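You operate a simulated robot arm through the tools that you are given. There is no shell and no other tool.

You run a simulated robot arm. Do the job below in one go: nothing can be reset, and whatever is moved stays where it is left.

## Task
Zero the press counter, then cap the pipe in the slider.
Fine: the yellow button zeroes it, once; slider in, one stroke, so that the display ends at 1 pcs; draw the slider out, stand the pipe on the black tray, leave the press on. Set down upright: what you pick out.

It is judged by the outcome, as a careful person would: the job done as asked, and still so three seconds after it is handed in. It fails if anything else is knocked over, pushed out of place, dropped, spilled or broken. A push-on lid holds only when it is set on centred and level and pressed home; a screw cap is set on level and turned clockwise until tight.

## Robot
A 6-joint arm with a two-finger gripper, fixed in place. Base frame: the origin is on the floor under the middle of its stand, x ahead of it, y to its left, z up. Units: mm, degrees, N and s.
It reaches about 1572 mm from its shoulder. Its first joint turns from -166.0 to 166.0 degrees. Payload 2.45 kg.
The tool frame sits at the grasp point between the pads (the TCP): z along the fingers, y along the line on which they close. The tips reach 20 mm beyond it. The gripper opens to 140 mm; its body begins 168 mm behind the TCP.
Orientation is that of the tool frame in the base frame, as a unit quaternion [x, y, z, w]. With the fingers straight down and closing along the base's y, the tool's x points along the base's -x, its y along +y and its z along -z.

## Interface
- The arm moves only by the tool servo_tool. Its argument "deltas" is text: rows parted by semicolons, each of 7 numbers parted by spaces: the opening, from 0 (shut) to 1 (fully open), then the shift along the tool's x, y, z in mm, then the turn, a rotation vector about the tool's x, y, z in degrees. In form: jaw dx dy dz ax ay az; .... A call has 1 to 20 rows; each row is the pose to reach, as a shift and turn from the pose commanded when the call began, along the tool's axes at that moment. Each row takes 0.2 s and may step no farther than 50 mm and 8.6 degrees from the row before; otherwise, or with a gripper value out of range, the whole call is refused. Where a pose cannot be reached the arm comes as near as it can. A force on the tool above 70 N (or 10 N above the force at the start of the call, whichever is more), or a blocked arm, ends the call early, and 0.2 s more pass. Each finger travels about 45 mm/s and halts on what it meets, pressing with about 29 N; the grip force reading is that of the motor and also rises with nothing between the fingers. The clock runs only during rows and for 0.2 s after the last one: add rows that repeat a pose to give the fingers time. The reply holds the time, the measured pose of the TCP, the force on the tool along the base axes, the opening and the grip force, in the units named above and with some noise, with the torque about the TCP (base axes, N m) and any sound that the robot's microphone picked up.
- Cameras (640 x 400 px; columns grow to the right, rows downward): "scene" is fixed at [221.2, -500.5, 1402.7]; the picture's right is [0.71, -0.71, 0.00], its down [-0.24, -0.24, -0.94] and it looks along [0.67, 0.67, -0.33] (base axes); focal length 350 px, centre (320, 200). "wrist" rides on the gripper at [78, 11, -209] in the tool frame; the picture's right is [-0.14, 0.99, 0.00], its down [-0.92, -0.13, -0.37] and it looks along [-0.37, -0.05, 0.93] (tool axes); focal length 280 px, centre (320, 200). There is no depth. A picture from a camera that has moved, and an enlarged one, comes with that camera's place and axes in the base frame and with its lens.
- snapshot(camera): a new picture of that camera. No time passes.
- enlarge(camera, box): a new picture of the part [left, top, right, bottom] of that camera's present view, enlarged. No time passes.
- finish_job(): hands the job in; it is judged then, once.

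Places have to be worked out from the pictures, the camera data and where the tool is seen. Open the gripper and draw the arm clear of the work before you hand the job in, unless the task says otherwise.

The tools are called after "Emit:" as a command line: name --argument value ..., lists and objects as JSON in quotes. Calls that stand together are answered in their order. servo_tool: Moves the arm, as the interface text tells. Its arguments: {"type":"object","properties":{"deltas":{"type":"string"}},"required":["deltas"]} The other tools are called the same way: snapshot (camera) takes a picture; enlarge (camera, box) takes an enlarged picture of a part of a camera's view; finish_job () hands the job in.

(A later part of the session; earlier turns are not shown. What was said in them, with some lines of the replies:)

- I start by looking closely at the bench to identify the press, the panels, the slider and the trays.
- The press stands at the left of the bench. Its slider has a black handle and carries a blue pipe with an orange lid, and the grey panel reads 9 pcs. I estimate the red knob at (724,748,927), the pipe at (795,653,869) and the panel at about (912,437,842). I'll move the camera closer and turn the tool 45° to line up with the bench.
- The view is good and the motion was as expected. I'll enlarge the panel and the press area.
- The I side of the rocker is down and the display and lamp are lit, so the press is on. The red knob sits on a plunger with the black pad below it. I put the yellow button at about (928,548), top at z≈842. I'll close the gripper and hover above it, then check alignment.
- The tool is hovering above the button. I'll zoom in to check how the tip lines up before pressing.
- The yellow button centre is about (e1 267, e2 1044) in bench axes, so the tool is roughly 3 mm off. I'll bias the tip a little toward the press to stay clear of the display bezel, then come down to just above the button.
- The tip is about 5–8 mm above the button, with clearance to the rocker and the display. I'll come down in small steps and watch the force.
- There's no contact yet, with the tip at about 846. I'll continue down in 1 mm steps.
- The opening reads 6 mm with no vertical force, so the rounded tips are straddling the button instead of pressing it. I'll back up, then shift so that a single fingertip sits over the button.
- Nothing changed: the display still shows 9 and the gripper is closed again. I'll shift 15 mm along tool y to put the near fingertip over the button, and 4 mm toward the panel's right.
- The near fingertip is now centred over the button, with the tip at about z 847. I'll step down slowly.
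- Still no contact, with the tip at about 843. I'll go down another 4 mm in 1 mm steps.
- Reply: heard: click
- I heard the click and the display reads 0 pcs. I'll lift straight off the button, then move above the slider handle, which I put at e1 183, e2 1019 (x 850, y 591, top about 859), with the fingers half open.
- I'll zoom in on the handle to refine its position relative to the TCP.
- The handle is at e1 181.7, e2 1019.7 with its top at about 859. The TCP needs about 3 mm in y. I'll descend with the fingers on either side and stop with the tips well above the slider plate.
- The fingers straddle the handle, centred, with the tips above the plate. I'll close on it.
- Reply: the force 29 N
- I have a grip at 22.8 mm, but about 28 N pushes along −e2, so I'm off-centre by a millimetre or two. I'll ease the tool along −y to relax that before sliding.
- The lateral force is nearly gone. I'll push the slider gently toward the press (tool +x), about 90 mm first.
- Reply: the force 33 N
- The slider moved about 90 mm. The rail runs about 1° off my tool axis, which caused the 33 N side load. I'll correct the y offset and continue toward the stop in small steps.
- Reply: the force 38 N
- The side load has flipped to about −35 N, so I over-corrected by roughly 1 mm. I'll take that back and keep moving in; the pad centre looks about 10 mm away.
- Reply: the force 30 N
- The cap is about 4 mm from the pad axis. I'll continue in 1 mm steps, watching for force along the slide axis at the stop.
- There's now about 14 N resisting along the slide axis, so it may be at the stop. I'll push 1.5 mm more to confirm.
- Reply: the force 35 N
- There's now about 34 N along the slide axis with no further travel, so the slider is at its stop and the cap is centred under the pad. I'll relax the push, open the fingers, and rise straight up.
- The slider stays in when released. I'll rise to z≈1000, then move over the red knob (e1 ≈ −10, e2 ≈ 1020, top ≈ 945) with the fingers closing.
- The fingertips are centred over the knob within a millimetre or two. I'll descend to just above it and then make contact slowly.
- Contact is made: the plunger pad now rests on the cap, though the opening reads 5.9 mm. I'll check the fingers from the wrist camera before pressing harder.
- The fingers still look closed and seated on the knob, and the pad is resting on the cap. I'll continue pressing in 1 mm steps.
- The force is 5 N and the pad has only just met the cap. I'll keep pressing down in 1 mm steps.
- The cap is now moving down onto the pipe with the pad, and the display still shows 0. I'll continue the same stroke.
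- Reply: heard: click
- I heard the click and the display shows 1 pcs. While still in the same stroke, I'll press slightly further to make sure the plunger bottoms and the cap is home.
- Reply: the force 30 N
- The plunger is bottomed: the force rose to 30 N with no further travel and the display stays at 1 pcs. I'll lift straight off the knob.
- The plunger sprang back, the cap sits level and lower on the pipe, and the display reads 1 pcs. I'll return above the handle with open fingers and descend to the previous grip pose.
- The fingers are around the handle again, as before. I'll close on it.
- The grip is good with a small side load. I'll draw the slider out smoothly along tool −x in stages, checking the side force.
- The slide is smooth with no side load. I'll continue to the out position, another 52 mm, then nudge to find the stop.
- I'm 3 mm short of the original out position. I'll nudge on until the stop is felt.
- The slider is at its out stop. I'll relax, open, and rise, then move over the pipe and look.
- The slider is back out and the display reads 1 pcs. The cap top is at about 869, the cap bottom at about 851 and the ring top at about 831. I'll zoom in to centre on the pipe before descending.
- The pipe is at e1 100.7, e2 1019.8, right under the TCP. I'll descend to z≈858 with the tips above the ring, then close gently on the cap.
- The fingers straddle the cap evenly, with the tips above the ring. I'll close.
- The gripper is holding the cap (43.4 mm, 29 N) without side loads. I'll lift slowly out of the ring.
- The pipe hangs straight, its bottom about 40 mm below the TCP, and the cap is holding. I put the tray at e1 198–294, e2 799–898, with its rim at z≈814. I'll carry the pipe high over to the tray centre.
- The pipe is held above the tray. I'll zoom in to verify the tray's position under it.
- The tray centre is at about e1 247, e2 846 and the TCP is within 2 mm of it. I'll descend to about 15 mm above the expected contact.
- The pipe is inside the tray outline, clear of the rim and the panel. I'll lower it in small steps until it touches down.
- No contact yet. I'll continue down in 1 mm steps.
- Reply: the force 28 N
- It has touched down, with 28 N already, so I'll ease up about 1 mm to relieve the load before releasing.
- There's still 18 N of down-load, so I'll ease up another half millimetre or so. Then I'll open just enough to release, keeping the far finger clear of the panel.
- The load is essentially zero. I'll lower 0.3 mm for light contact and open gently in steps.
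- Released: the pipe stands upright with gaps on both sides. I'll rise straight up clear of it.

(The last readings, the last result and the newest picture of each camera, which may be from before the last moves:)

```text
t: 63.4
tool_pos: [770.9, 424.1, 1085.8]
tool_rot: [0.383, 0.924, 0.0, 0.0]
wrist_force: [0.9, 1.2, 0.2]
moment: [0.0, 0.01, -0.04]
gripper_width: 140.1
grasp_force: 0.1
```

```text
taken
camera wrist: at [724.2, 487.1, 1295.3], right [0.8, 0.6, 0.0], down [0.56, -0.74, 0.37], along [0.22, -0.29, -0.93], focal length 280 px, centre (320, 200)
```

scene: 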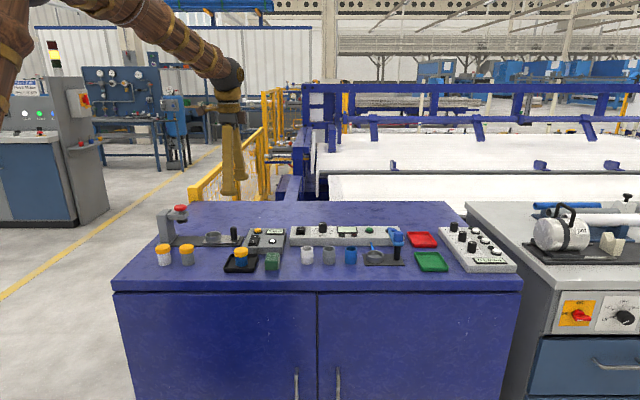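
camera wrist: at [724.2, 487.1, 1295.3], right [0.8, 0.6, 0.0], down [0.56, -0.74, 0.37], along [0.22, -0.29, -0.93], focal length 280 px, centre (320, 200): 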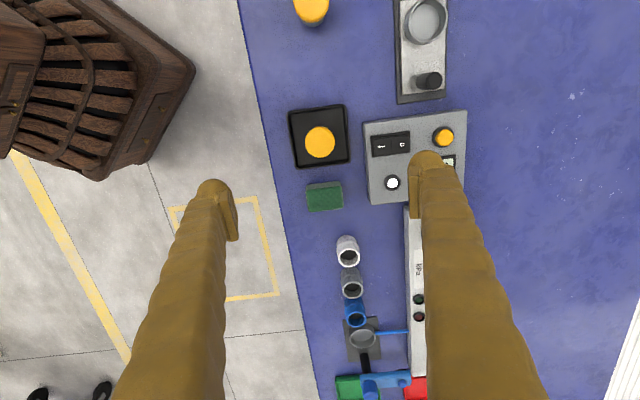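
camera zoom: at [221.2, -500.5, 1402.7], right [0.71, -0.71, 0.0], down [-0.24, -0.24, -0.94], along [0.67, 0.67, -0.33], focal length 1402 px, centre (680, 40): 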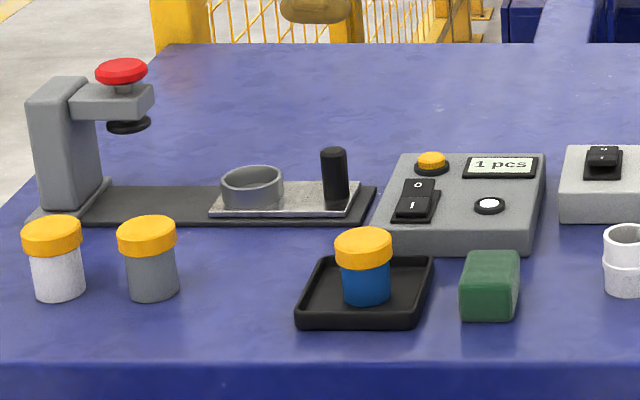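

Everything looks right: the pipe is upright on the black tray, the slider is out, the display shows 1 pcs and the lamp is lit. I'll draw the arm further back and take a last close look.

Emit:
servo_tool --deltas "1 25 -25 -20 0 0 0; 1 50 -50 -40 0 0 0; 1 75 -75 -60 0 0 0; 1 100 -100 -80 0 0 0; 1 125 -125 -100 0 0 0; 1 125 -125 -100 0 0 0; 1 125 -125 -100 0 0 0; 1 125 -125 -100 0 0 0"

Emit:
enlarge --camera "scene" --box '[215, 220, 295, 280]'

Emit:
enlarge --camera "scene" --box '[140, 190, 460, 290]'

```text
t: 65.2
tool_pos: [594.4, 424.1, 1185.5]
tool_rot: [0.383, 0.924, 0.0, 0.0]
wrist_force: [0.8, -0.6, 0.6]
moment: [-0.02, 0.01, 0.03]
gripper_width: 140.3
grasp_force: 0.0
```

```text
6.67 times, centred on (255, 250) of scene
camera zoom: at [221.2, -500.5, 1402.7], right [0.71, -0.71, 0.0], down [-0.24, -0.24, -0.94], along [0.67, 0.67, -0.33], focal length 2336 px, centre (753, -133)
```

zoom: 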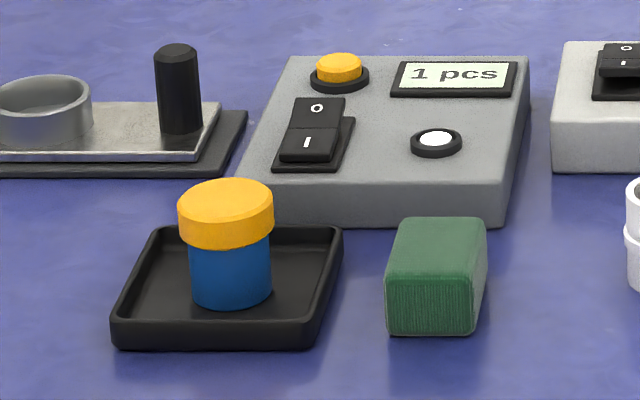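

```text
2.00 times, centred on (300, 240) of scene
camera zoom: at [221.2, -500.5, 1402.7], right [0.71, -0.71, 0.0], down [-0.24, -0.24, -0.94], along [0.67, 0.67, -0.33], focal length 701 px, centre (360, 120)
```

zoom: 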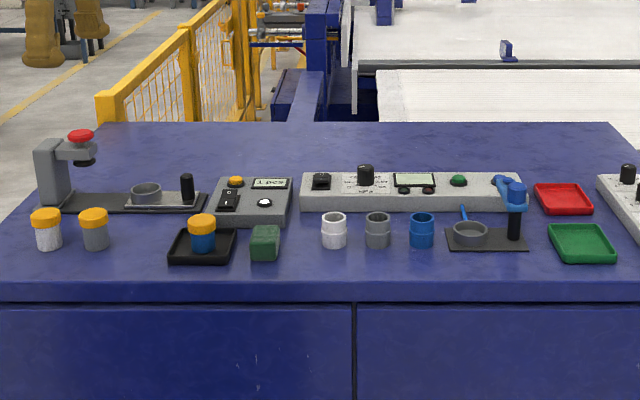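

The capped pipe stands upright and level on the black tray and the slider is out. The counter reads 1 pcs, the press is on, nothing else has moved, and the arm is clear with the gripper open. I'm handing the job in.

Emit:
finish_job

```text
The job is handed in.
```

The job is done and handed in. The pipe is capped and standing upright on the black tray.

- **Counter:** I zeroed it with one press of the yellow button. My first try, with both fingertips, straddled the button without triggering it, so I backed off and pressed with one fingertip. The display went from 9 to 0, and after the one stroke it reads 1 pcs.
- **Capping:** With the slider in, I pressed the red knob once until the plunger bottomed at about 30 N. The cap went down about 8 mm, looks level, and stayed on when I lifted the pipe by it.
- **Press and slider:** The slider is drawn back out to its stop. The press is still on, with the rocker at I and the lamp lit.
- **Rest of the bench:** Nothing else looks moved or knocked over in the last picture. The gripper is open and the arm is drawn clear.
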